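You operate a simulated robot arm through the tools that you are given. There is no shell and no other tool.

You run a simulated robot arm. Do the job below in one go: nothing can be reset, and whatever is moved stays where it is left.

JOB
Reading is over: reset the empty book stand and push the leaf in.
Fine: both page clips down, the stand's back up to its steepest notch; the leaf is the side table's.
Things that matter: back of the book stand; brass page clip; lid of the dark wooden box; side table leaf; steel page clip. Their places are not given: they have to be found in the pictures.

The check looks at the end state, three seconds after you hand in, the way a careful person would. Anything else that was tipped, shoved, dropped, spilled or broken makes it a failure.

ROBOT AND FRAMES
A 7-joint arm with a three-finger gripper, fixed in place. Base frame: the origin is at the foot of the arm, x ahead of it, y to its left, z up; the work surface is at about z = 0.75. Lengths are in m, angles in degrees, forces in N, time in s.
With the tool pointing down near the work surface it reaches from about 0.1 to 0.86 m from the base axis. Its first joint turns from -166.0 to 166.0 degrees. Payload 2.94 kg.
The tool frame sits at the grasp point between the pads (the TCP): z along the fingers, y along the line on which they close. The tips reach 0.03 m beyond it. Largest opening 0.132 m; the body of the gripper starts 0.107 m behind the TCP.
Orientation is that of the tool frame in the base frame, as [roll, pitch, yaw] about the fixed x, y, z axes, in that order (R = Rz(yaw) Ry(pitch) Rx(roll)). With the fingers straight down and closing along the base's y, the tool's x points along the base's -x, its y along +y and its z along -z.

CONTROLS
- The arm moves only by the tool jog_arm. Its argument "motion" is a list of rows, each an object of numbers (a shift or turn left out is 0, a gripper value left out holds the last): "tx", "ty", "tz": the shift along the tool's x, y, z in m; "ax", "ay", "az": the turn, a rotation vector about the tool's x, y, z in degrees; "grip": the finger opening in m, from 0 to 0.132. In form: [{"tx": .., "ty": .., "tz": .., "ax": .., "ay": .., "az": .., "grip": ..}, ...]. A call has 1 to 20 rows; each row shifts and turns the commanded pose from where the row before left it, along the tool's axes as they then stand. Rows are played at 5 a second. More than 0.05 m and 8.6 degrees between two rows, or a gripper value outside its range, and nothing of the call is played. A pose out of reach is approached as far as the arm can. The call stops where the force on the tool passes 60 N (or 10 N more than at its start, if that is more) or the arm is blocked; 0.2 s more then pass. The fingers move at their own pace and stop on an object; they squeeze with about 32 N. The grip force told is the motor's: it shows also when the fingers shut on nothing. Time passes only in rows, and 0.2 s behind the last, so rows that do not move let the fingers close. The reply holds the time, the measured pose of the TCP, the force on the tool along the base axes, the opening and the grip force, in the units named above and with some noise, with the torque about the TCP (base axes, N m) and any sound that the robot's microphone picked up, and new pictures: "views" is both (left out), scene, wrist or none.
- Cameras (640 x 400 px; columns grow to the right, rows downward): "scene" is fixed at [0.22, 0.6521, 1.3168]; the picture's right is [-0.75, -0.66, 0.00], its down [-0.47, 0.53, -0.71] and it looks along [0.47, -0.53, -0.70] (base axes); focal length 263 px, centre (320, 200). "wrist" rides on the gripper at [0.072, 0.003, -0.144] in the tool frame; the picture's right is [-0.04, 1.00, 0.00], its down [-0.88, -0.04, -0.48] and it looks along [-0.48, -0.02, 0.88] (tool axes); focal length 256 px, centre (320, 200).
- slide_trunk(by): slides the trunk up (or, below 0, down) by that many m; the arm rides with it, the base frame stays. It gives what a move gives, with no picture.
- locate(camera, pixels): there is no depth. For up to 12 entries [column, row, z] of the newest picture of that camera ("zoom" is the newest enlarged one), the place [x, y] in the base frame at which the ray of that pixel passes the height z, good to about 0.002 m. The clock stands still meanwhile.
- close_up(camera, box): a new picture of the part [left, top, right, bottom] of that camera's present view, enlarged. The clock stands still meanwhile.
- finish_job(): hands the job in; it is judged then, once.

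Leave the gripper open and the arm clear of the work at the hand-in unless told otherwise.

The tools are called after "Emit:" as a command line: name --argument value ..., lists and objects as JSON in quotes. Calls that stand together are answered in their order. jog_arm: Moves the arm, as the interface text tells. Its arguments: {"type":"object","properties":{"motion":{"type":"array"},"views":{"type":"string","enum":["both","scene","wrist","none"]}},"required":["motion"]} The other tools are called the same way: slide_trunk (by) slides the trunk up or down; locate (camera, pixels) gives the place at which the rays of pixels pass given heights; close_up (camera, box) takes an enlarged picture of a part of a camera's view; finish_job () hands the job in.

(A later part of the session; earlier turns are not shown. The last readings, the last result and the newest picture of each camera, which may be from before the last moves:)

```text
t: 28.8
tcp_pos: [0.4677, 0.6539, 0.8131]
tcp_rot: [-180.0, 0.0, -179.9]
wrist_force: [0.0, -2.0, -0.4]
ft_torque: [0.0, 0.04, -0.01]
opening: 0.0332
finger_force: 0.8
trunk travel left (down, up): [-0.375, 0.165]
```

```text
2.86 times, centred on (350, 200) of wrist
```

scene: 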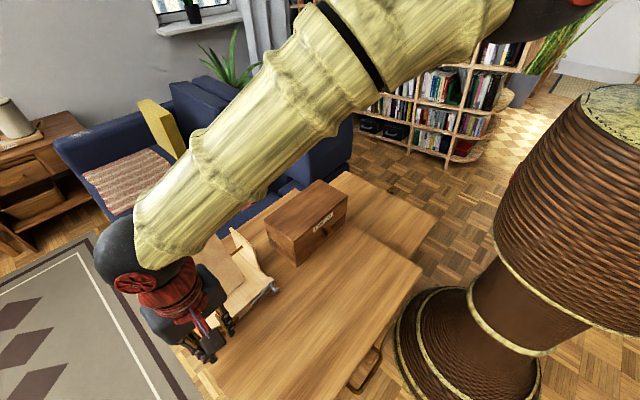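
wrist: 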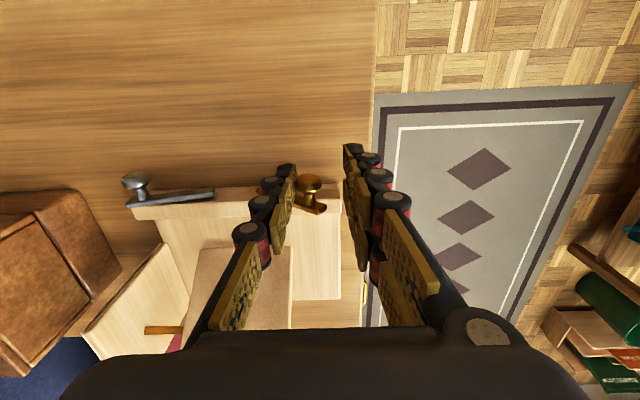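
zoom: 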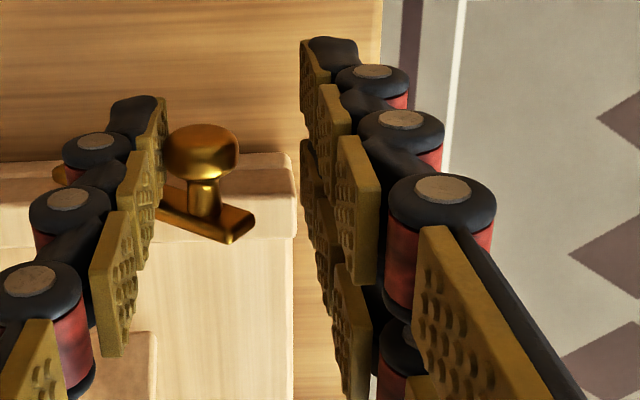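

Brass is about 55° over. I nudge it a bit further, then rise, close the fingers and press the knob down from above.

Emit:
jog_arm --motion '[{"ty": 0.003, "tz": 0.002}, {"ty": 0.003, "tz": 0.002}, {"ty": 0.002, "tz": 0.002}, {}]'

Emit:
close_up --camera "wrist" --box '[245, 130, 455, 270]'

```text
t: 29.8
tcp_pos: [0.4659, 0.6599, 0.8075]
tcp_rot: [-179.8, -0.1, -179.9]
wrist_force: [0.6, -6.3, -2.8]
ft_torque: [-0.06, -0.02, 0.02]
opening: 0.0358
finger_force: 2.5
trunk travel left (down, up): [-0.375, 0.165]
```

scene: 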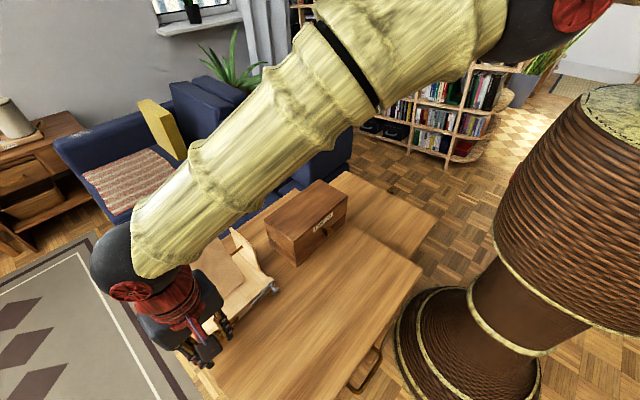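
wrist: 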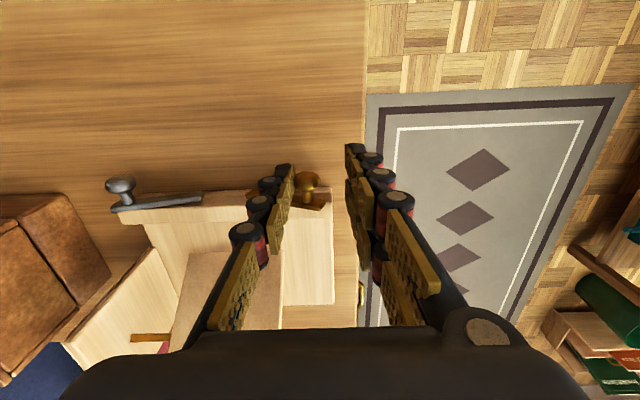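

```text
2.86 times, centred on (350, 200) of wrist
```

zoom: 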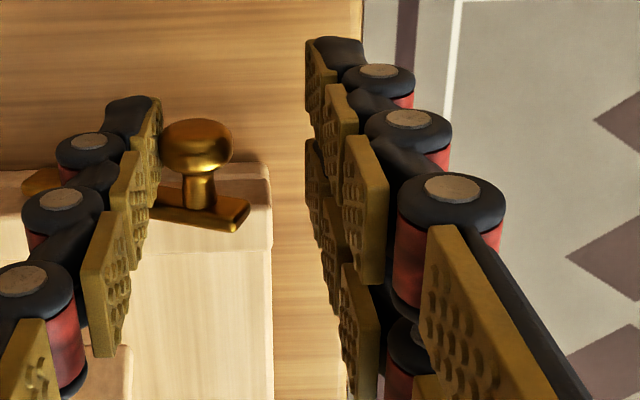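

Now about 75° over. I back off a bit, rise, close the fingers, and press it down from above at y ≈ 0.653.

Emit:
jog_arm --motion '[{"ty": -0.005}, {"tz": -0.03}, {"tz": -0.03, "grip": 0.0}, {"ty": -0.002}, {}, {}, {"tz": 0.02}, {"tz": 0.015}, {"tz": 0.01}, {"tz": 0.005}, {"tz": 0.003}, {}]'

Emit:
close_up --camera "wrist" --box '[245, 130, 455, 270]'

```text
t: 32.4
tcp_pos: [0.4671, 0.6549, 0.8147]
tcp_rot: [-179.9, -0.1, -179.9]
wrist_force: [-0.1, -1.3, 0.4]
ft_torque: [0.02, 0.0, 0.02]
opening: 0.0
finger_force: 28.9
trunk travel left (down, up): [-0.375, 0.165]
```

scene: 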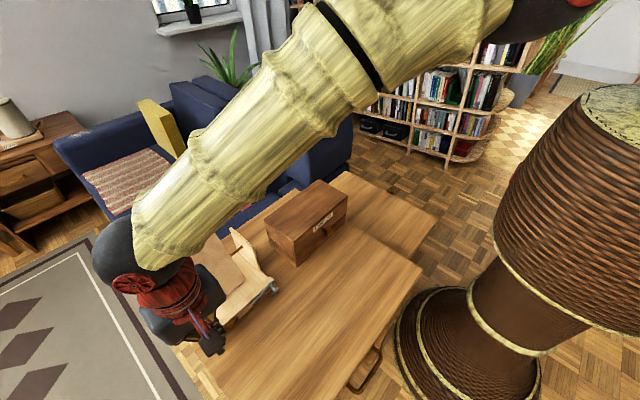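
wrist: 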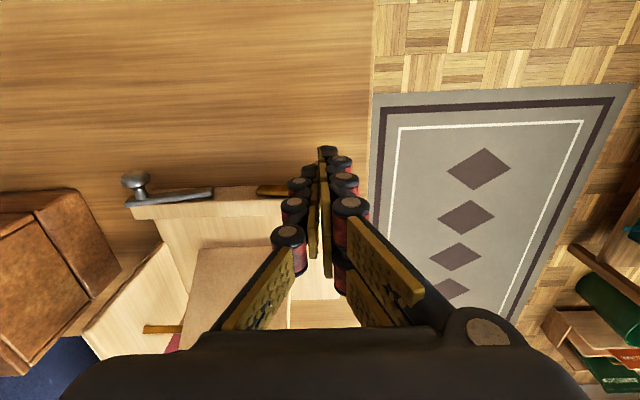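

```text
2.86 times, centred on (350, 200) of wrist
```

zoom: 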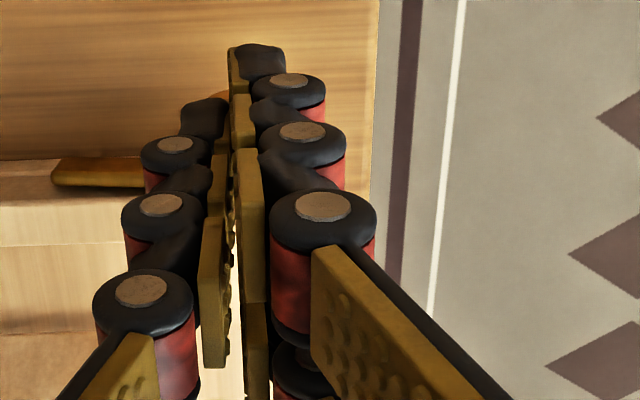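

Brass looks already nearly flat. I press on gently in 2 mm steps down to about tip z 0.776.

Emit:
jog_arm --motion '[{"tz": 0.002}, {"tz": 0.002}, {"tz": 0.002}, {"tz": 0.002}, {"tz": 0.002}, {}]' --views "none"

```text
t: 33.8
tcp_pos: [0.4663, 0.6545, 0.807]
tcp_rot: [-180.0, 0.1, -179.9]
wrist_force: [-0.5, -3.8, 14.1]
ft_torque: [-0.07, -0.3, -0.1]
opening: 0.0
finger_force: 28.2
trunk travel left (down, up): [-0.375, 0.165]
```

Contact at tip z ≈ 0.777 with 14 N, just where a flat clip's knob top should be. I rise and look, withdrawing toward the robot.

Emit:
jog_arm --motion '[{"tz": -0.03}, {"tz": -0.04}, {"tx": 0.03, "ty": -0.03, "tz": -0.01, "grip": 0.1}, {"tx": 0.03, "ty": -0.03}, {"tx": 0.03}, {}]'

Emit:
close_up --camera "wrist" --box '[230, 150, 410, 290]'

Emit:
close_up --camera "scene" --box '[160, 220, 290, 350]'

```text
t: 35.2
tcp_pos: [0.3764, 0.5944, 0.8849]
tcp_rot: [-179.9, 0.1, -179.9]
wrist_force: [0.1, 0.6, -0.3]
ft_torque: [0.0, -0.04, 0.04]
opening: 0.0699
finger_force: 0.1
trunk travel left (down, up): [-0.375, 0.165]
```

scene: 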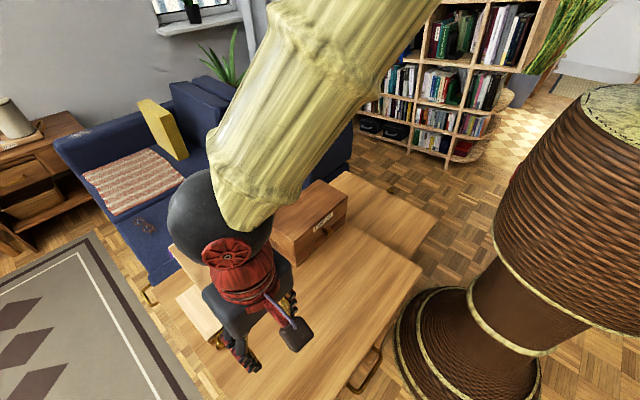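
wrist: 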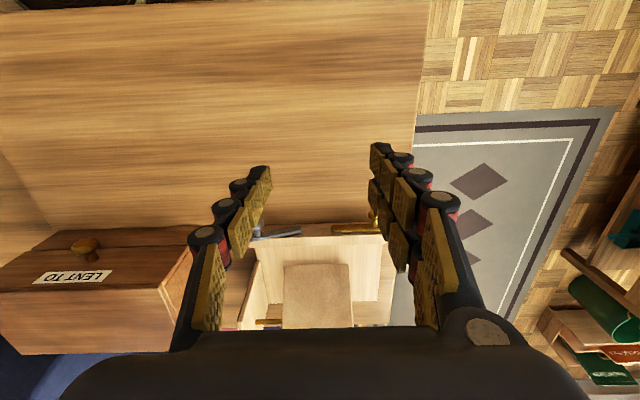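

```text
2.86 times, centred on (320, 220) of wrist
```

zoom: 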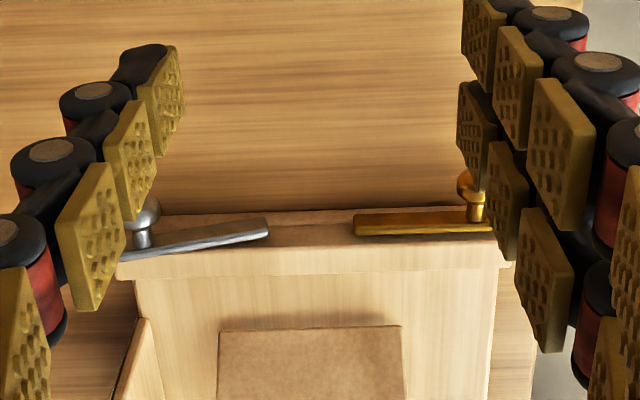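

```text
3.08 times, centred on (225, 285) of scene
```

zoom: 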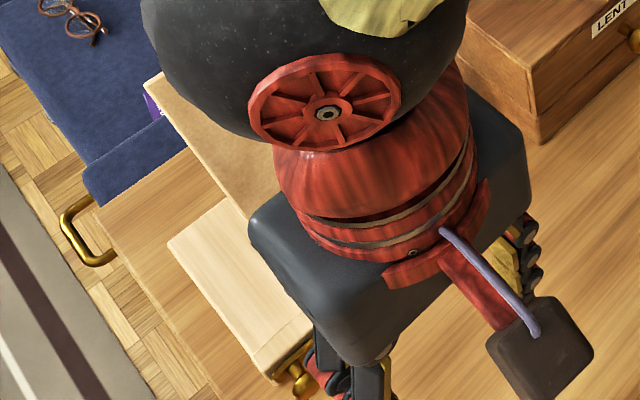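

The brass clip is level; the steel one's knob end appears ~10° high. I press the steel knob down the same way, at (0.467, 0.517).

Emit:
jog_arm --motion '[{"grip": 0.0, "tx": -0.02, "ty": -0.02}, {"tx": -0.025, "ty": -0.02}, {"tx": -0.025, "ty": -0.02}, {"tx": -0.02, "ty": -0.0175}, {}, {"tz": 0.03}, {"tz": 0.03}, {"tz": 0.005}, {"tz": 0.004}, {"tz": 0.003}, {"tz": 0.002}, {"tz": 0.002}, {"tz": 0.002}, {"tz": 0.002}, {}]'

```text
t: 38.4
tcp_pos: [0.4662, 0.5171, 0.8061]
tcp_rot: [180.0, 0.1, -179.8]
wrist_force: [-3.4, -3.0, 14.7]
ft_torque: [0.02, -0.2, -0.04]
opening: 0.0001
finger_force: 28.9
trunk travel left (down, up): [-0.375, 0.165]
```

scene: 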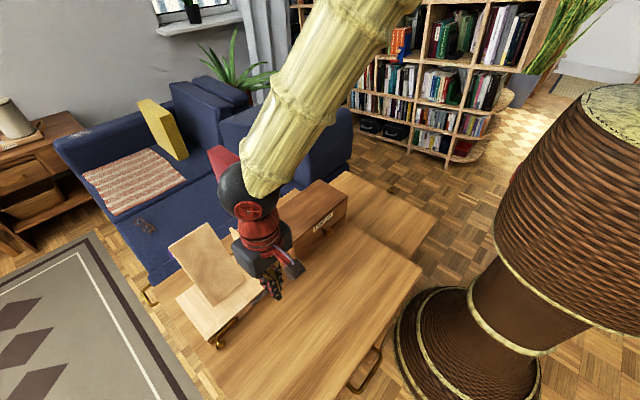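
wrist: 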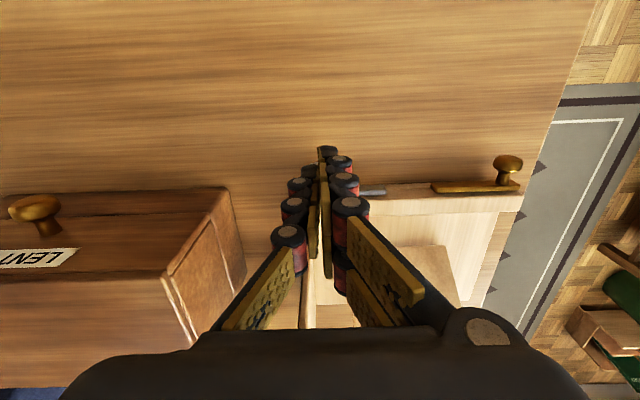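

Same end height with 14.7 N. I rise and withdraw to view both clips from the middle.

Emit:
jog_arm --motion '[{"tz": -0.03}, {"tz": -0.04}, {"tx": 0.03, "ty": 0.02, "tz": -0.01, "grip": 0.132}, {"tx": 0.03, "ty": 0.023}, {"tx": 0.03, "ty": 0.023}, {}, {}, {}]'

Emit:
close_up --camera "wrist" --box '[230, 150, 410, 290]'

```text
t: 40.2
tcp_pos: [0.3744, 0.5832, 0.8845]
tcp_rot: [-179.8, 0.0, -180.0]
wrist_force: [-0.4, 0.0, -0.3]
ft_torque: [-0.02, 0.0, 0.01]
opening: 0.0997
finger_force: 0.1
trunk travel left (down, up): [-0.375, 0.165]
```

scene: 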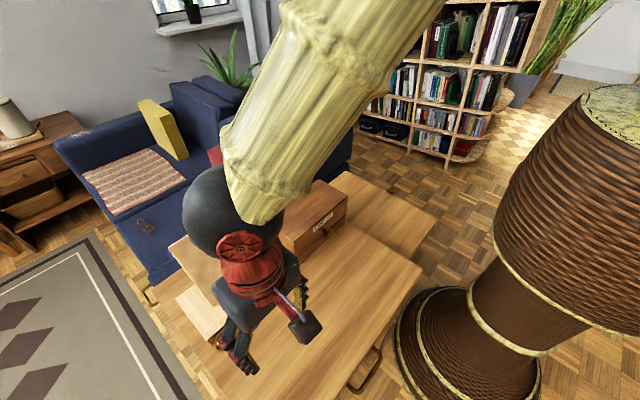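
wrist: 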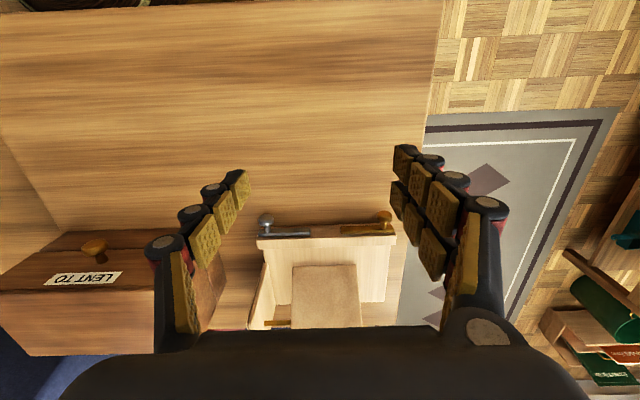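

```text
2.86 times, centred on (320, 220) of wrist
```

zoom: 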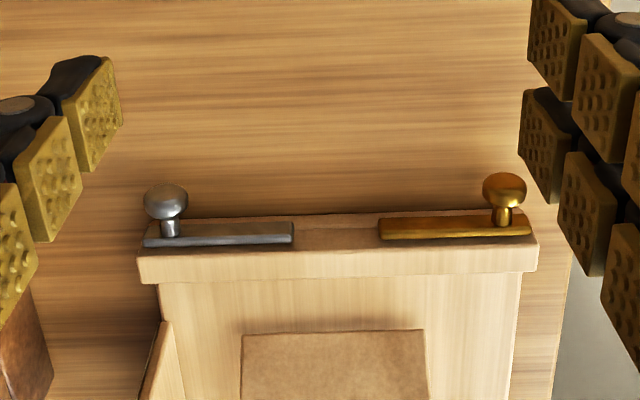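

Both clips are level and symmetric: done. Now the back. To see cheek marks and pointer squarely, I'll rise, go over the box side, and turn the tool to look in +y.

Emit:
jog_arm --motion '[{"tz": -0.045}, {"tz": -0.045}, {"tz": -0.045}, {"tz": -0.03}, {"tx": -0.031, "ty": -0.037}, {"tx": -0.031, "ty": -0.037}, {"tx": -0.031, "ty": -0.037}, {"tx": -0.031, "ty": -0.037}, {"tx": -0.031, "ty": -0.037}, {"tx": -0.031, "ty": -0.037}, {"az": -7.5}, {"az": -7.5}, {"az": -7.5}, {"az": -7.5}, {"az": -7.5}, {"az": -7.5}, {"az": -7.5}, {"az": -7.5}, {"az": -7.5}, {}]' --views "none"

```text
t: 44.4
tcp_pos: [0.563, 0.3596, 1.05]
tcp_rot: [180.0, -0.2, -112.2]
wrist_force: [-0.2, -0.2, -0.4]
ft_torque: [0.02, 0.02, 0.0]
opening: 0.1319
finger_force: 0.1
trunk travel left (down, up): [-0.375, 0.165]
```

Emit:
jog_arm --motion '[{"az": -7.5}, {"az": -7.5}, {"az": -7.5}, {"ay": -7}, {"ay": -7}, {"ay": -7}, {"ay": -7}, {"ay": -7}, {"ay": -7}, {}]'

```text
t: 46.6
tcp_pos: [0.562, 0.3604, 1.0495]
tcp_rot: [-179.9, 42.0, -90.0]
wrist_force: [0.2, 0.9, -0.6]
ft_torque: [0.04, 0.0, 0.0]
opening: 0.1319
finger_force: 0.1
trunk travel left (down, up): [-0.375, 0.165]
```

scene: 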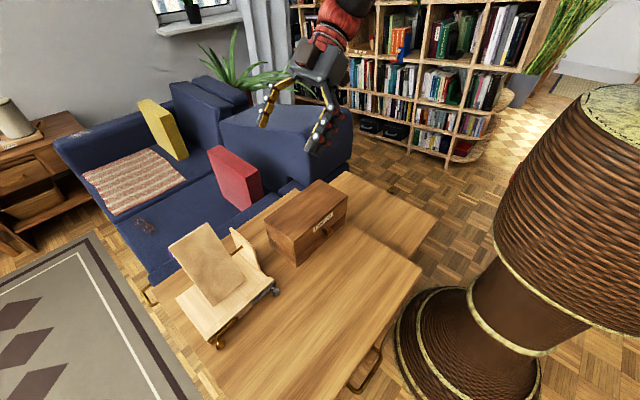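
wrist: 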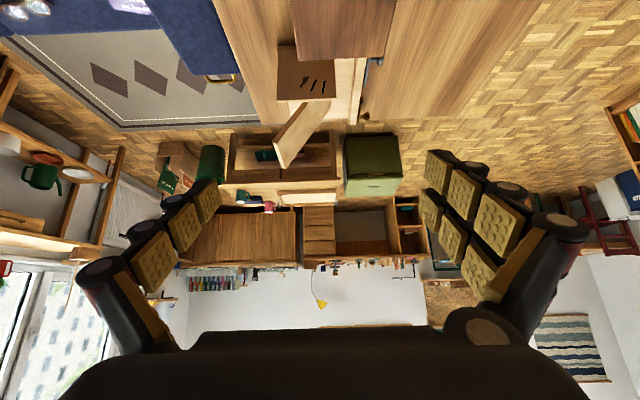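

Now the cheek's outer face with its marks is in view at (305,80). Close-up.

Emit:
close_up --camera "wrist" --box '[265, 35, 375, 105]'

Emit:
close_up --camera "wrist" --box '[250, 30, 400, 180]'

Emit:
close_up --camera "scene" --box '[160, 210, 290, 350]'

```text
5.71 times, centred on (320, 70) of wrist
```

zoom: 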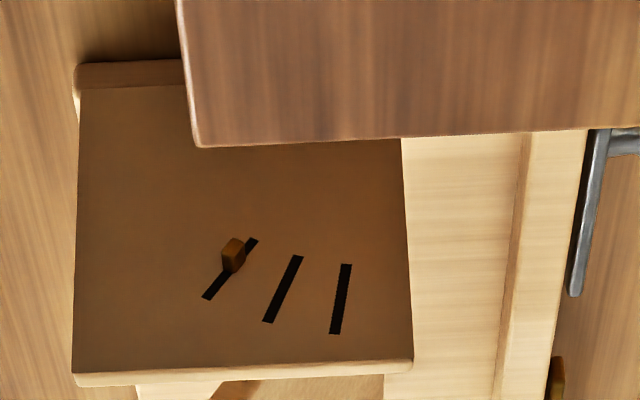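

```text
2.67 times, centred on (325, 105) of wrist
```

zoom: 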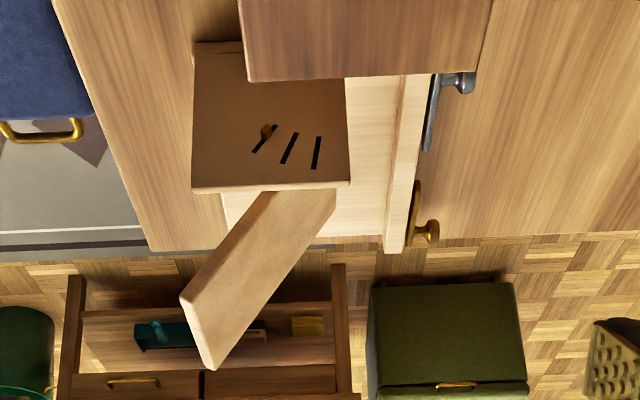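

```text
2.86 times, centred on (225, 280) of scene
```

zoom: 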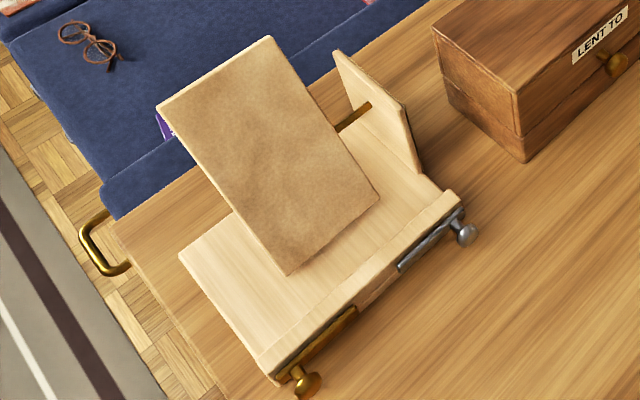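

Very clear: three radial marks, pointer at the first (most reclined); the steepest is the third, nearly upright, mark. I'll set the tool upright and go above the back's top edge (x≈0.63, y≈0.56), fingers closing along x, opened to 0.09 to straddle it.

Emit:
jog_arm --motion '[{"ay": 7, "grip": 0.09}, {"ay": 7}, {"ay": 7}, {"ay": 7}, {"ay": 7}, {"ay": 7}, {"tx": -0.04, "ty": -0.014}, {"tx": -0.04, "ty": -0.014}, {"tx": -0.04, "ty": -0.014}, {"tx": -0.04, "ty": -0.014}, {"tx": -0.04, "ty": -0.012}, {}]'

Emit:
close_up --camera "wrist" --box '[230, 120, 410, 300]'

```text
t: 49.2
tcp_pos: [0.6332, 0.5634, 1.0507]
tcp_rot: [-180.0, -0.1, -90.0]
wrist_force: [-0.6, -0.4, 0.0]
ft_torque: [0.0, 0.0, -0.04]
opening: 0.0903
finger_force: 0.1
trunk travel left (down, up): [-0.375, 0.165]
```

scene: 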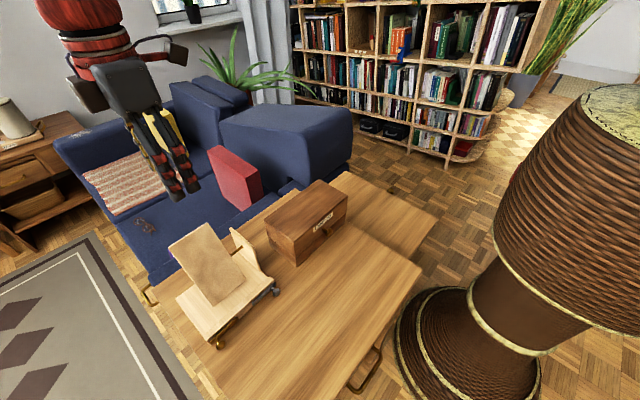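
wrist: 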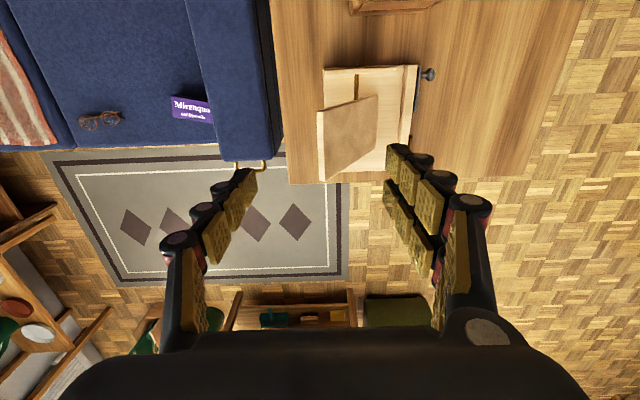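

```text
2.22 times, centred on (320, 210) of wrist
```

zoom: 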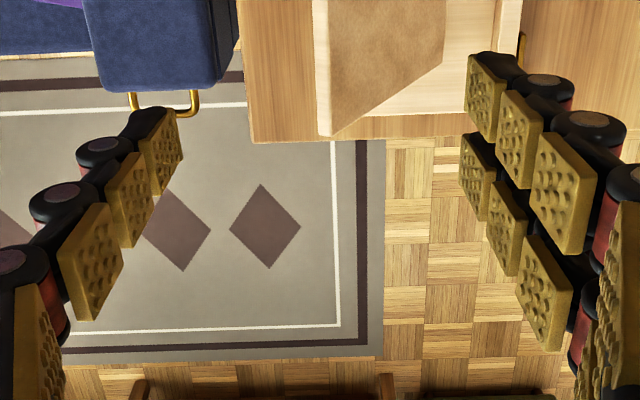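

I measure the top edge in this view: corners (317,110) and (324,179), and the rod at (357,87).

Emit:
locate --camera "wrist" --pixels '[[317, 110, 0.898], [324, 179, 0.898], [320, 145, 0.898], [376, 98, 0.78], [373, 145, 0.78], [357, 87, 0.82], [320, 145, 0.88], [412, 75, 0.77]]'

```text
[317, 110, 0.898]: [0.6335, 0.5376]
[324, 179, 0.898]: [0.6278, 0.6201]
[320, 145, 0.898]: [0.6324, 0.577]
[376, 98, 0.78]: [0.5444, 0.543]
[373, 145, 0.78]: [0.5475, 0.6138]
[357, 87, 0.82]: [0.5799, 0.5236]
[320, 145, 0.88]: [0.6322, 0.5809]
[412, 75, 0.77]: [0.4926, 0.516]
```

Top edge at x ≈ 0.633, y 0.538–0.620. I lower the straddling fingers (tips to z ≈ 0.875), rear finger behind the back.

Emit:
jog_arm --motion '[{"tx": -0.01, "tz": 0.04}, {"tz": 0.04}, {"tz": 0.035}, {"tz": 0.03}, {}]'

Emit:
close_up --camera "wrist" --box '[200, 80, 440, 260]'

Emit:
close_up --camera "scene" --box '[140, 190, 290, 340]'

```text
t: 50.4
tcp_pos: [0.6308, 0.5721, 0.9068]
tcp_rot: [180.0, -0.1, -89.9]
wrist_force: [0.1, 0.0, 0.3]
ft_torque: [-0.03, -0.01, -0.01]
opening: 0.09
finger_force: 0.1
trunk travel left (down, up): [-0.375, 0.165]
```

scene: 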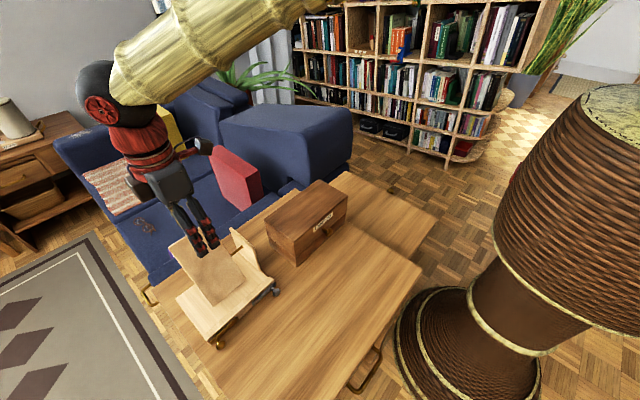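
wrist: 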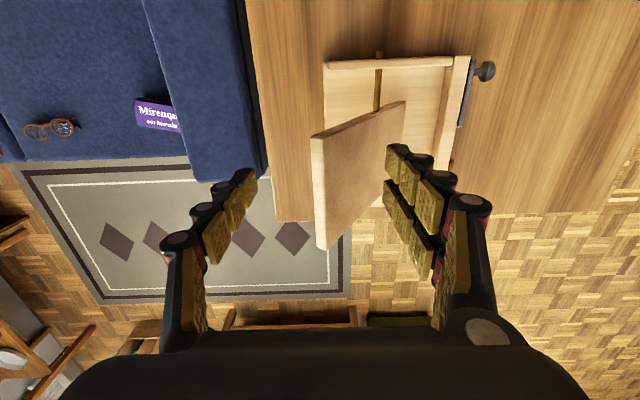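

```text
2.22 times, centred on (320, 170) of wrist
```

zoom: 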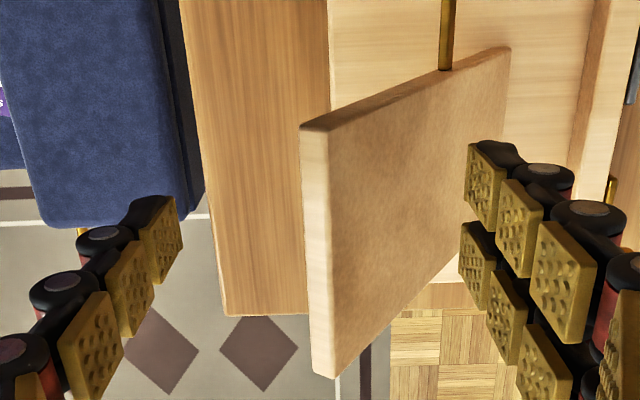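

```text
2.67 times, centred on (215, 265) of scene
```

zoom: 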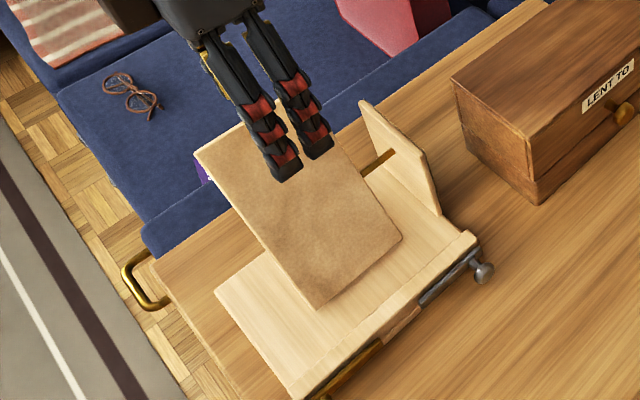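

The fingers straddle the top edge without contact. Now I pull towards the robot (tool +y): 25 mm to near contact, then small steps.

Emit:
jog_arm --motion '[{"ty": 0.01}, {"ty": 0.01}, {"ty": 0.006}, {"ty": 0.004}, {"ty": 0.004}, {"ty": 0.004}, {"ty": 0.004}, {}]' --views "wrist"

```text
t: 52.2
tcp_pos: [0.5893, 0.57, 0.9035]
tcp_rot: [-180.0, -0.1, -89.8]
wrist_force: [3.7, -0.4, 0.2]
ft_torque: [0.04, -0.02, -0.09]
opening: 0.0925
finger_force: 2.0
trunk travel left (down, up): [-0.375, 0.165]
```

wrist: 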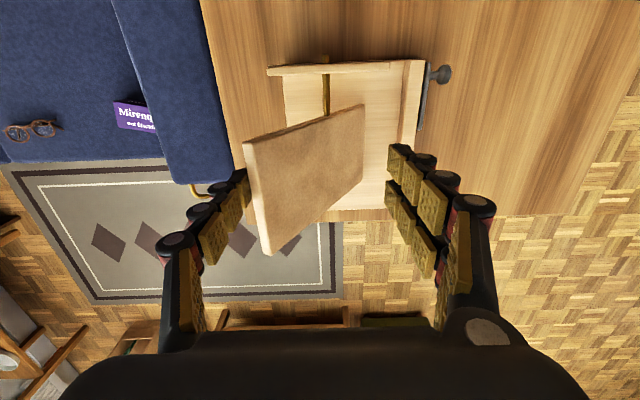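

Contact (3.7 N) at tcp x 0.589. Continue in 4 mm steps.

Emit:
jog_arm --motion '[{"ty": 0.004}, {"ty": 0.004}, {"ty": 0.004}, {"ty": 0.004}, {}]' --views "wrist"

Emit:
close_up --camera "wrist" --box '[200, 40, 440, 240]'

```text
t: 53.4
tcp_pos: [0.5724, 0.5711, 0.9039]
tcp_rot: [179.8, -0.1, -89.9]
wrist_force: [-0.2, 0.0, 0.7]
ft_torque: [-0.01, -0.01, -0.02]
opening: 0.0898
finger_force: 0.0
trunk travel left (down, up): [-0.375, 0.165]
```

wrist: 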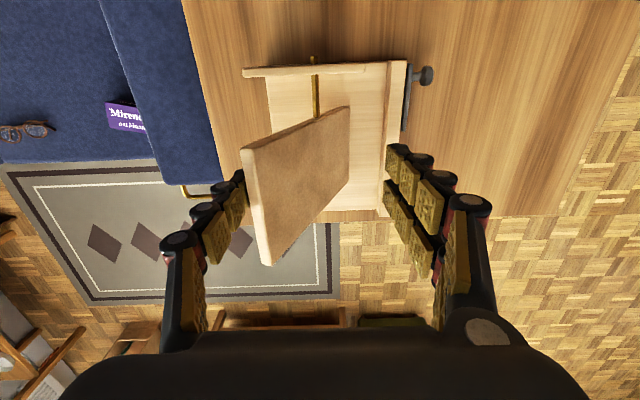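

```text
2.00 times, centred on (320, 140) of wrist
```

zoom: 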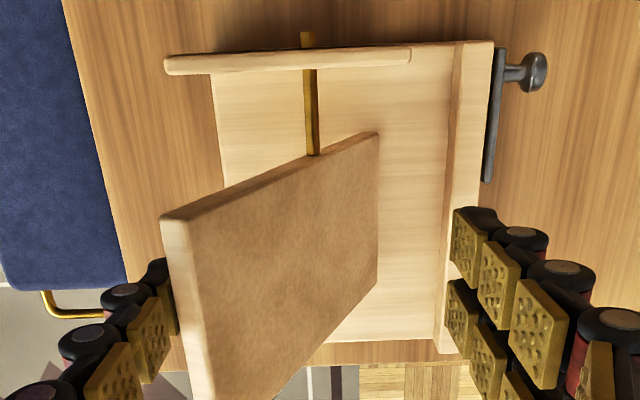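

The back moved up and seems to have clicked forward (force gone), maybe second notch. Continue.

Emit:
jog_arm --motion '[{"ty": 0.004}, {"ty": 0.004}, {"ty": 0.004}, {"ty": 0.004}, {"ty": 0.004}, {}]' --views "wrist"

Emit:
close_up --camera "wrist" --box '[200, 40, 440, 240]'

```text
t: 54.8
tcp_pos: [0.5526, 0.5707, 0.9036]
tcp_rot: [-180.0, -0.1, -89.9]
wrist_force: [4.3, -1.0, 2.1]
ft_torque: [0.03, -0.04, -0.05]
opening: 0.0944
finger_force: 2.9
trunk travel left (down, up): [-0.375, 0.165]
```

wrist: 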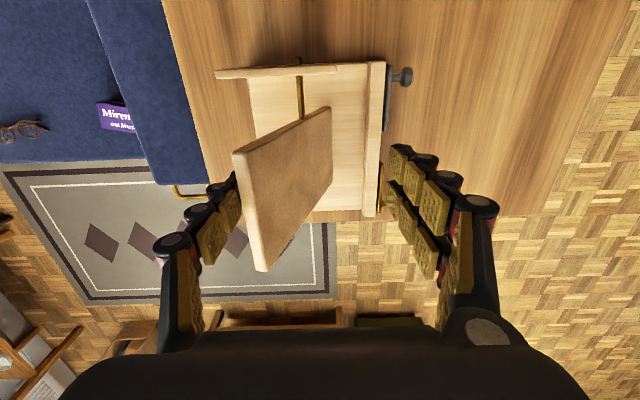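

```text
2.00 times, centred on (320, 140) of wrist
```

zoom: 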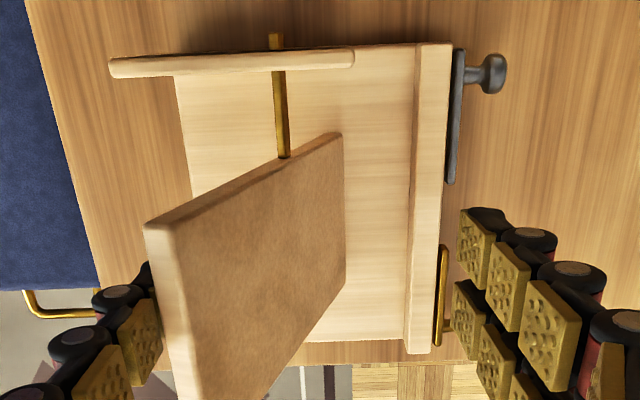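

Contact again (4.3 N). Continue pulling in 4 mm steps.

Emit:
jog_arm --motion '[{"ty": 0.004}, {"ty": 0.004}, {"ty": 0.004}, {"ty": 0.003}, {}]' --views "wrist"

Emit:
close_up --camera "wrist" --box '[200, 40, 440, 240]'

```text
t: 56.0
tcp_pos: [0.5377, 0.5702, 0.904]
tcp_rot: [179.9, -0.2, -89.9]
wrist_force: [-0.8, 0.4, -0.7]
ft_torque: [-0.02, 0.0, 0.02]
opening: 0.0903
finger_force: 0.1
trunk travel left (down, up): [-0.375, 0.165]
```

wrist: 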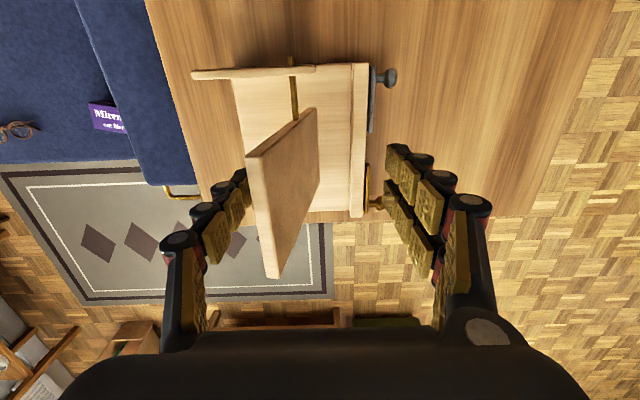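

```text
2.00 times, centred on (320, 140) of wrist
```

zoom: 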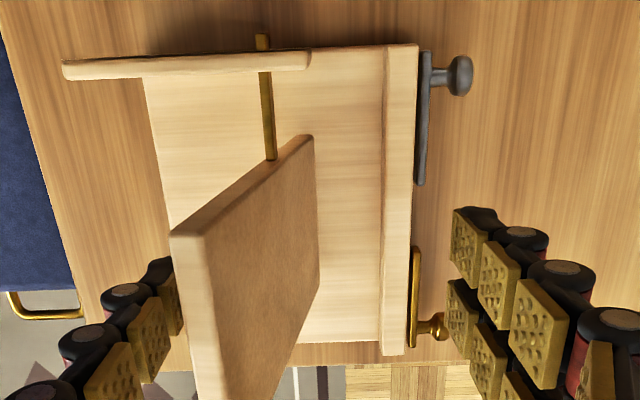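

It clicked forward again, and the pointer is now at the front fifth of the cheek, like mark 3. I rise clear and take the side view again to verify.

Emit:
jog_arm --motion '[{"tz": -0.04}, {"tz": -0.04}, {"tz": -0.04}, {"tz": -0.03}, {"tx": 0.04, "ty": -0.005}, {"tx": 0.04, "ty": -0.005}, {"tx": 0.04, "ty": -0.005}, {"tx": 0.04, "ty": -0.005}, {"tx": 0.04, "ty": -0.004}, {"ay": -7}, {"ay": -7}, {"ay": -7}, {"ay": -7}, {"ay": -7}, {"ay": -7}, {}]'

Emit:
close_up --camera "wrist" --box '[265, 35, 375, 105]'

Emit:
close_up --camera "scene" --box '[160, 210, 290, 350]'

```text
t: 59.4
tcp_pos: [0.5611, 0.3704, 1.0556]
tcp_rot: [-180.0, 42.0, -89.8]
wrist_force: [-0.3, -0.2, -0.4]
ft_torque: [0.0, -0.01, 0.01]
opening: 0.09
finger_force: 0.1
trunk travel left (down, up): [-0.375, 0.165]
```

scene: 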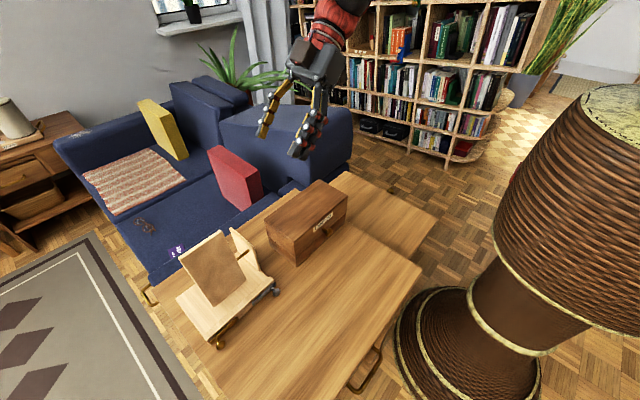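
wrist: 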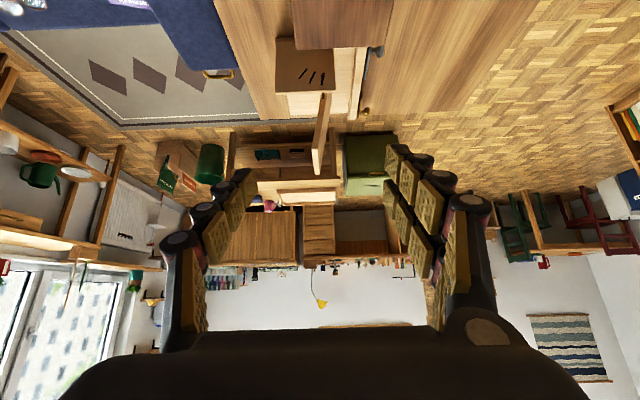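

```text
5.71 times, centred on (320, 70) of wrist
```

zoom: 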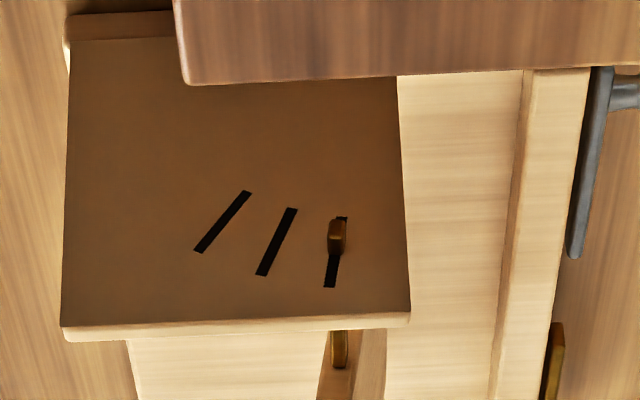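

```text
2.86 times, centred on (225, 280) of scene
```

zoom: 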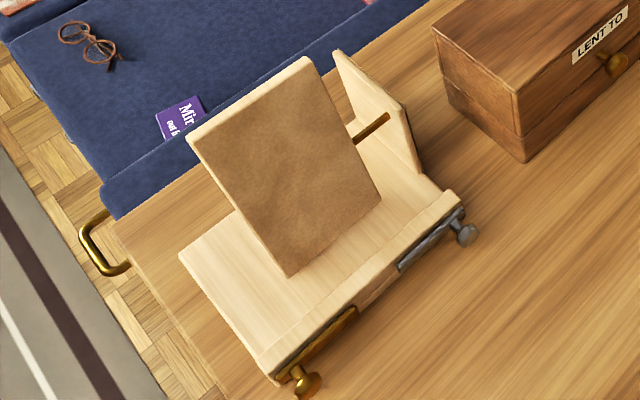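

The pointer sits exactly on the third (steepest) mark and the clips remain level. Now the leaf: I set the tool upright and move to the −y side of the table, looking back in +y at the leaf's outer edge.

Emit:
jog_arm --motion '[{"ay": 7}, {"ay": 7}, {"ay": 7}, {"ay": 7}, {"ay": 7}, {"ay": 7}, {"tx": 0.047, "ty": 0.01}, {"tx": 0.047, "ty": 0.01}, {"tx": 0.047, "ty": 0.01}, {"tx": 0.047, "ty": 0.01}, {"tx": 0.047, "ty": 0.01}, {"tx": 0.047, "ty": 0.01}, {"tx": 0.047, "ty": 0.01}, {"tx": 0.047, "ty": 0.01}, {"tx": 0.047, "ty": 0.01}, {}]'

Emit:
close_up --camera "scene" --box '[310, 150, 460, 300]'

```text
t: 62.8
tcp_pos: [0.4706, -0.0548, 1.0549]
tcp_rot: [180.0, -0.1, -89.8]
wrist_force: [0.7, 0.1, 0.1]
ft_torque: [0.0, 0.03, -0.01]
opening: 0.09
finger_force: 0.1
trunk travel left (down, up): [-0.375, 0.165]
```

scene: 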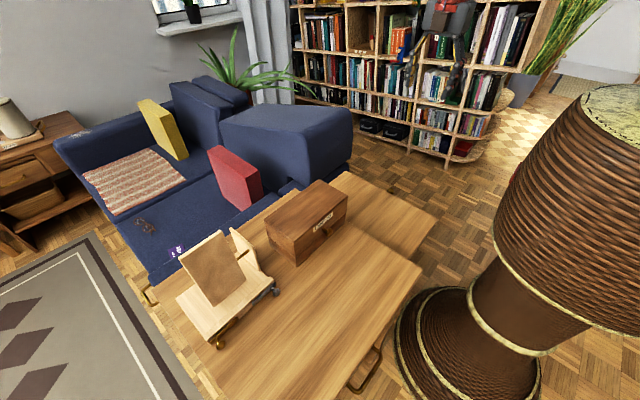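
wrist: 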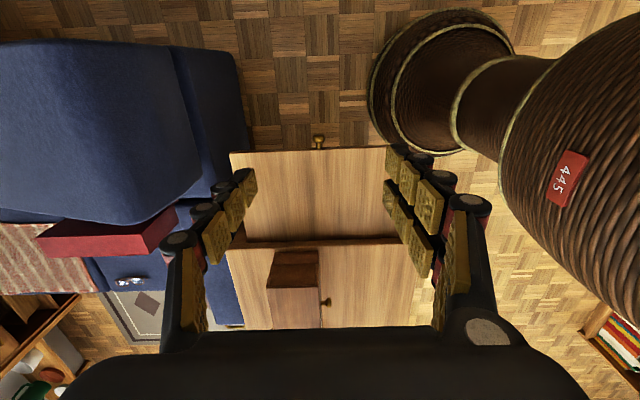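

```text
2.67 times, centred on (385, 225) of scene
```

zoom: 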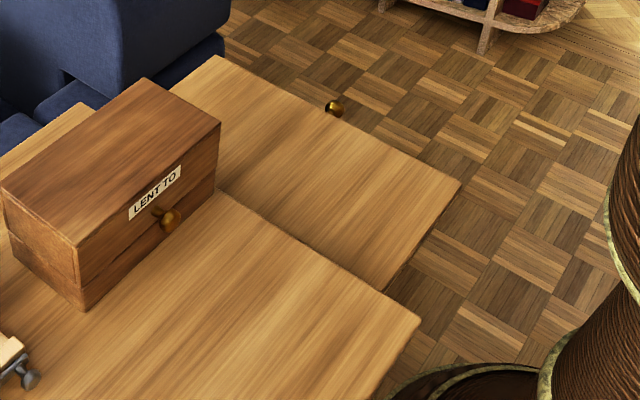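

I triangulate the leaf's knob and edge from both cameras.

Emit:
locate --camera "wrist" --pixels '[[318, 140, 0.7], [318, 140, 0.74], [230, 152, 0.7], [230, 152, 0.74], [320, 149, 0.7], [320, 149, 0.74], [318, 240, 0.75], [386, 147, 0.74]]'

Emit:
locate --camera "scene" --pixels '[[390.25, 190.1, 0.7], [390.25, 190.1, 0.74], [345.6, 170.6, 0.7], [345.6, 170.6, 0.74], [437.5, 218.6, 0.7], [437.5, 218.6, 0.74]]'

Emit:
close_up --camera "wrist" --box '[220, 120, 420, 270]'

```text
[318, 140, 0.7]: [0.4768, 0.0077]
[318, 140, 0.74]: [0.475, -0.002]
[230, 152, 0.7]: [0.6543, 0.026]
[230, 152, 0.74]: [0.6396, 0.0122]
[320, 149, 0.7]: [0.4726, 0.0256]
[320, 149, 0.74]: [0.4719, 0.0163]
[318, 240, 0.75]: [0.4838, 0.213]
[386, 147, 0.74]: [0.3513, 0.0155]
```

```text
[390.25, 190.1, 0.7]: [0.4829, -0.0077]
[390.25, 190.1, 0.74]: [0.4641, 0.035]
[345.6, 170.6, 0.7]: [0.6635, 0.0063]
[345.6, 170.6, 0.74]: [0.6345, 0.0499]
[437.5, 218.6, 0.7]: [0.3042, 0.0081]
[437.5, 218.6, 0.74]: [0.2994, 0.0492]
```

```text
2.67 times, centred on (320, 195) of wrist
```

zoom: 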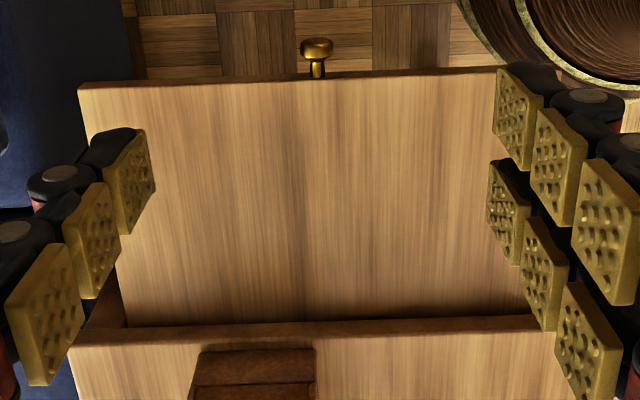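

The leaf top is at z ≈ 0.715, below the table top, outer edge at y ≈ 0.02, x from 0.30 to 0.65, knob at x 0.477. I tilt and lower the hand outside the leaf to see its edge thickness.

Emit:
jog_arm --motion '[{"ay": -7, "grip": 0.11}, {"ay": -7}, {"ay": -7}, {"ay": -7}, {"ay": -7}, {"ay": -7}, {"tx": 0.0372, "tz": 0.017}, {"tx": 0.0372, "tz": 0.017}, {"tx": 0.0372, "tz": 0.017}, {"tx": 0.0372, "tz": 0.017}, {}]'

Emit:
close_up --camera "wrist" --box '[200, 60, 440, 210]'

```text
t: 65.2
tcp_pos: [0.4726, -0.118, 0.9028]
tcp_rot: [-180.0, 41.9, -89.9]
wrist_force: [0.7, 0.8, 0.8]
ft_torque: [-0.02, -0.01, 0.02]
opening: 0.1099
finger_force: 0.0
trunk travel left (down, up): [-0.375, 0.165]
```

scene: 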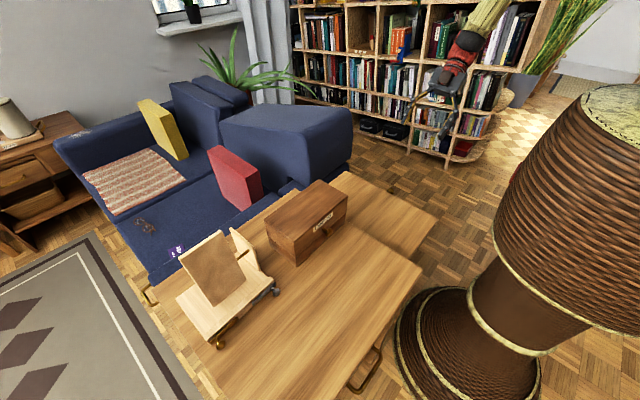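
wrist: 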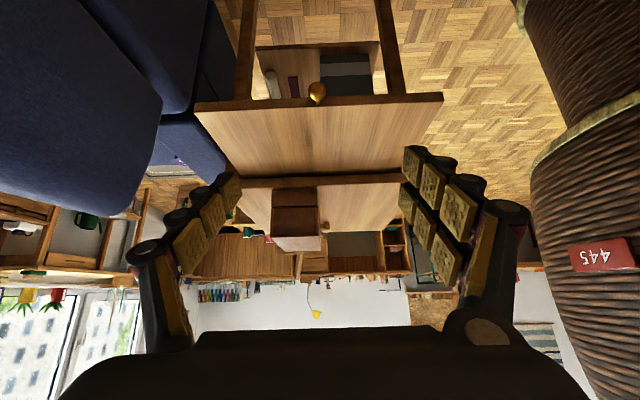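

```text
2.67 times, centred on (320, 135) of wrist
```

zoom: 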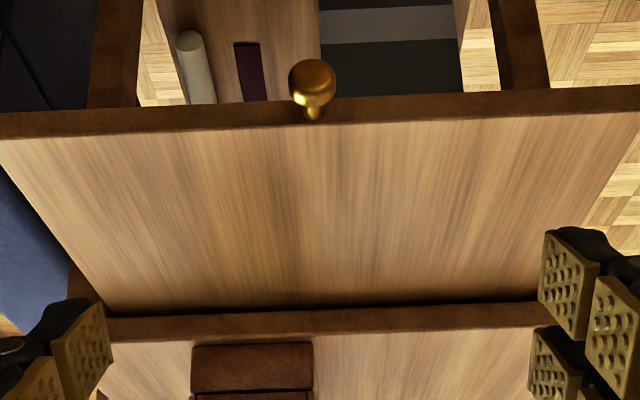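

Emit:
locate --camera "wrist" --pixels '[[318, 107.5, 0.71], [318, 107.5, 0.72], [318, 107.5, 0.73], [318, 98.5, 0.69], [318, 98.5, 0.7], [318, 98.5, 0.71], [317, 92, 0.71], [196, 112, 0.72], [442, 100, 0.72], [320, 183, 0.75]]'

```text
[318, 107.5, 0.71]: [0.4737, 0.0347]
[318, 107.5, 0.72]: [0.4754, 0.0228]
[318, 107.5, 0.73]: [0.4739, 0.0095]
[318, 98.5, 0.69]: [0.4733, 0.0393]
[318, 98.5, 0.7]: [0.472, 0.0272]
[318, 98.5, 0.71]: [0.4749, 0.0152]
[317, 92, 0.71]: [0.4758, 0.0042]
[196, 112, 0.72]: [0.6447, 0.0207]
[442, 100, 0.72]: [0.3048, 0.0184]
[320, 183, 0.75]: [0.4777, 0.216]
```

The leaf is z 0.705–0.7215 at its edge (y ≈ 0.021). I set a 25° tilt, opening 0.07 (fingers either side of the knob), and lower to tip-corner height ≈ 0.711, staying at y ≈ −0.06 first.

Emit:
jog_arm --motion '[{"ay": 8.45, "grip": 0.07}, {"ay": 8.45, "ty": -0.0035}, {"tx": 0.0046, "tz": 0.0442}, {"tx": 0.0046, "tz": 0.0442}, {"tx": 0.0046, "tz": 0.0442}, {"tx": 0.0046, "tz": 0.0442}, {}]'

Emit:
close_up --camera "wrist" --box '[220, 120, 420, 270]'

```text
t: 66.8
tcp_pos: [0.4734, -0.0595, 0.737]
tcp_rot: [179.9, 25.0, -89.9]
wrist_force: [-0.2, 0.6, -0.5]
ft_torque: [-0.03, 0.0, -0.01]
opening: 0.0701
finger_force: 0.2
trunk travel left (down, up): [-0.375, 0.165]
```

scene: 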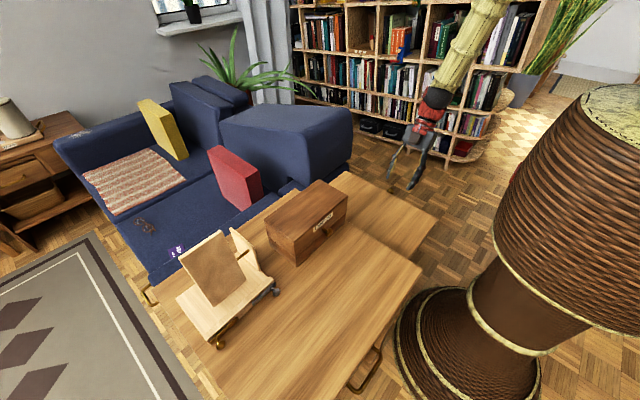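
wrist: 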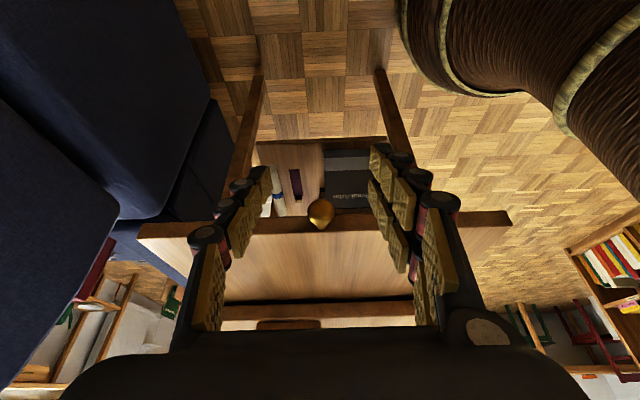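

```text
2.67 times, centred on (320, 195) of wrist
```

zoom: 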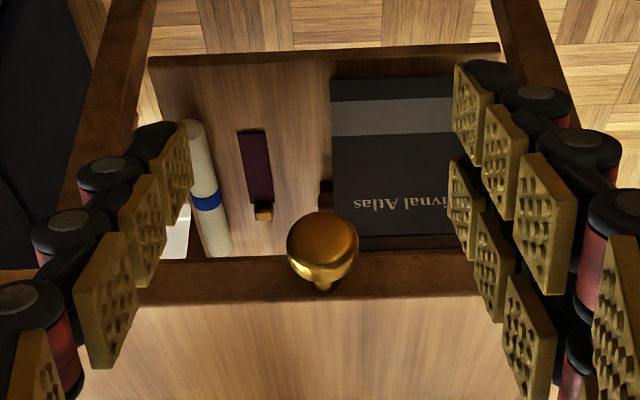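

Fingers lie either side of the knob at edge height. I advance in +y: 50 mm free, then slowly into contact.

Emit:
jog_arm --motion '[{"tx": 0.0008, "tz": 0.0018}, {"tx": -0.0181, "tz": 0.0085}, {"tx": -0.0181, "tz": 0.0085}, {"tx": -0.0091, "tz": 0.0042}, {"tx": -0.0045, "tz": 0.0021}, {"tx": -0.0045, "tz": 0.0021}, {"tx": -0.0045, "tz": 0.0021}, {"tx": -0.0045, "tz": 0.0021}, {}]'

Emit:
close_up --camera "wrist" --box '[220, 120, 420, 270]'

```text
t: 68.8
tcp_pos: [0.4758, 0.0111, 0.7348]
tcp_rot: [180.0, 25.0, -89.9]
wrist_force: [-0.5, -0.6, -0.2]
ft_torque: [0.02, 0.01, 0.02]
opening: 0.07
finger_force: 0.1
trunk travel left (down, up): [-0.375, 0.165]
```

scene: 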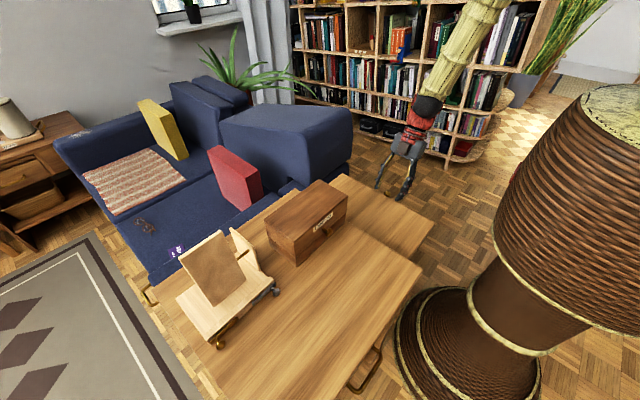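
wrist: 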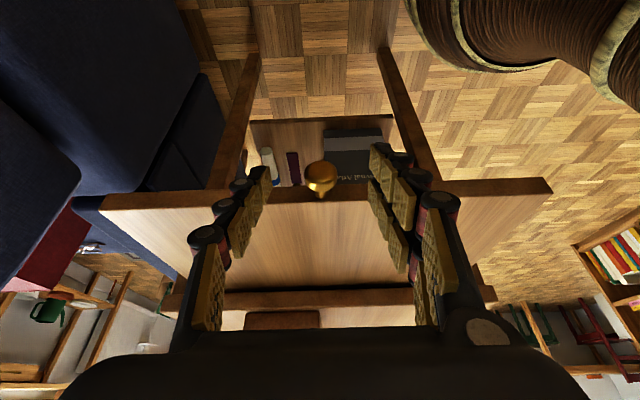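

```text
2.67 times, centred on (320, 195) of wrist
```

zoom: 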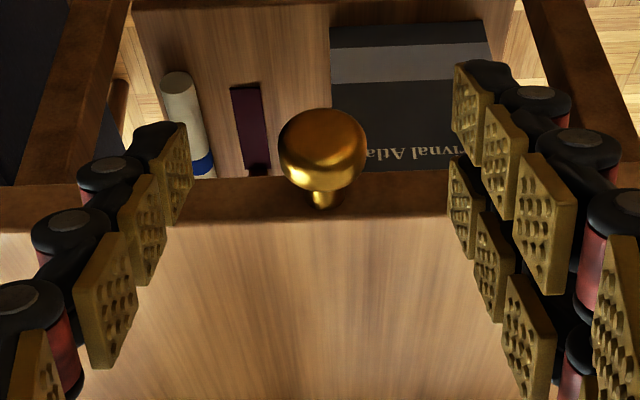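

No force yet although the tips should be at the edge; I check where the leaf's edge is now: (320,203) top, (320,187.5) bottom.

Emit:
locate --camera "wrist" --pixels '[[300, 203, 0.7215], [300, 187.5, 0.705], [105, 211, 0.7215], [552, 194, 0.7215], [320, 292, 0.75], [320, 285, 0.75]]'

Emit:
locate --camera "scene" --pixels '[[435, 214, 0.7215], [345.6, 170.6, 0.7215]]'

Emit:
close_up --camera "scene" --box '[330, 150, 450, 250]'

```text
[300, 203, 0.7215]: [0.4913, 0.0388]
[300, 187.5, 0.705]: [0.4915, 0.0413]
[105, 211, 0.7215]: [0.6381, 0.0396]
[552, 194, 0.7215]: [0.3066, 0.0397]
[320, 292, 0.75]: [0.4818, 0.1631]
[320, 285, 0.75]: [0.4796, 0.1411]
```

```text
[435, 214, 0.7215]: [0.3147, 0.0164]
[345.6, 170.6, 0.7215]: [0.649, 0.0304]
```

```text
4.00 times, centred on (390, 200) of scene
```

zoom: 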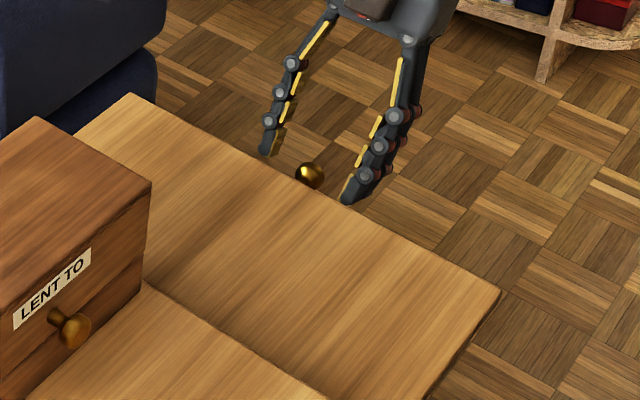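

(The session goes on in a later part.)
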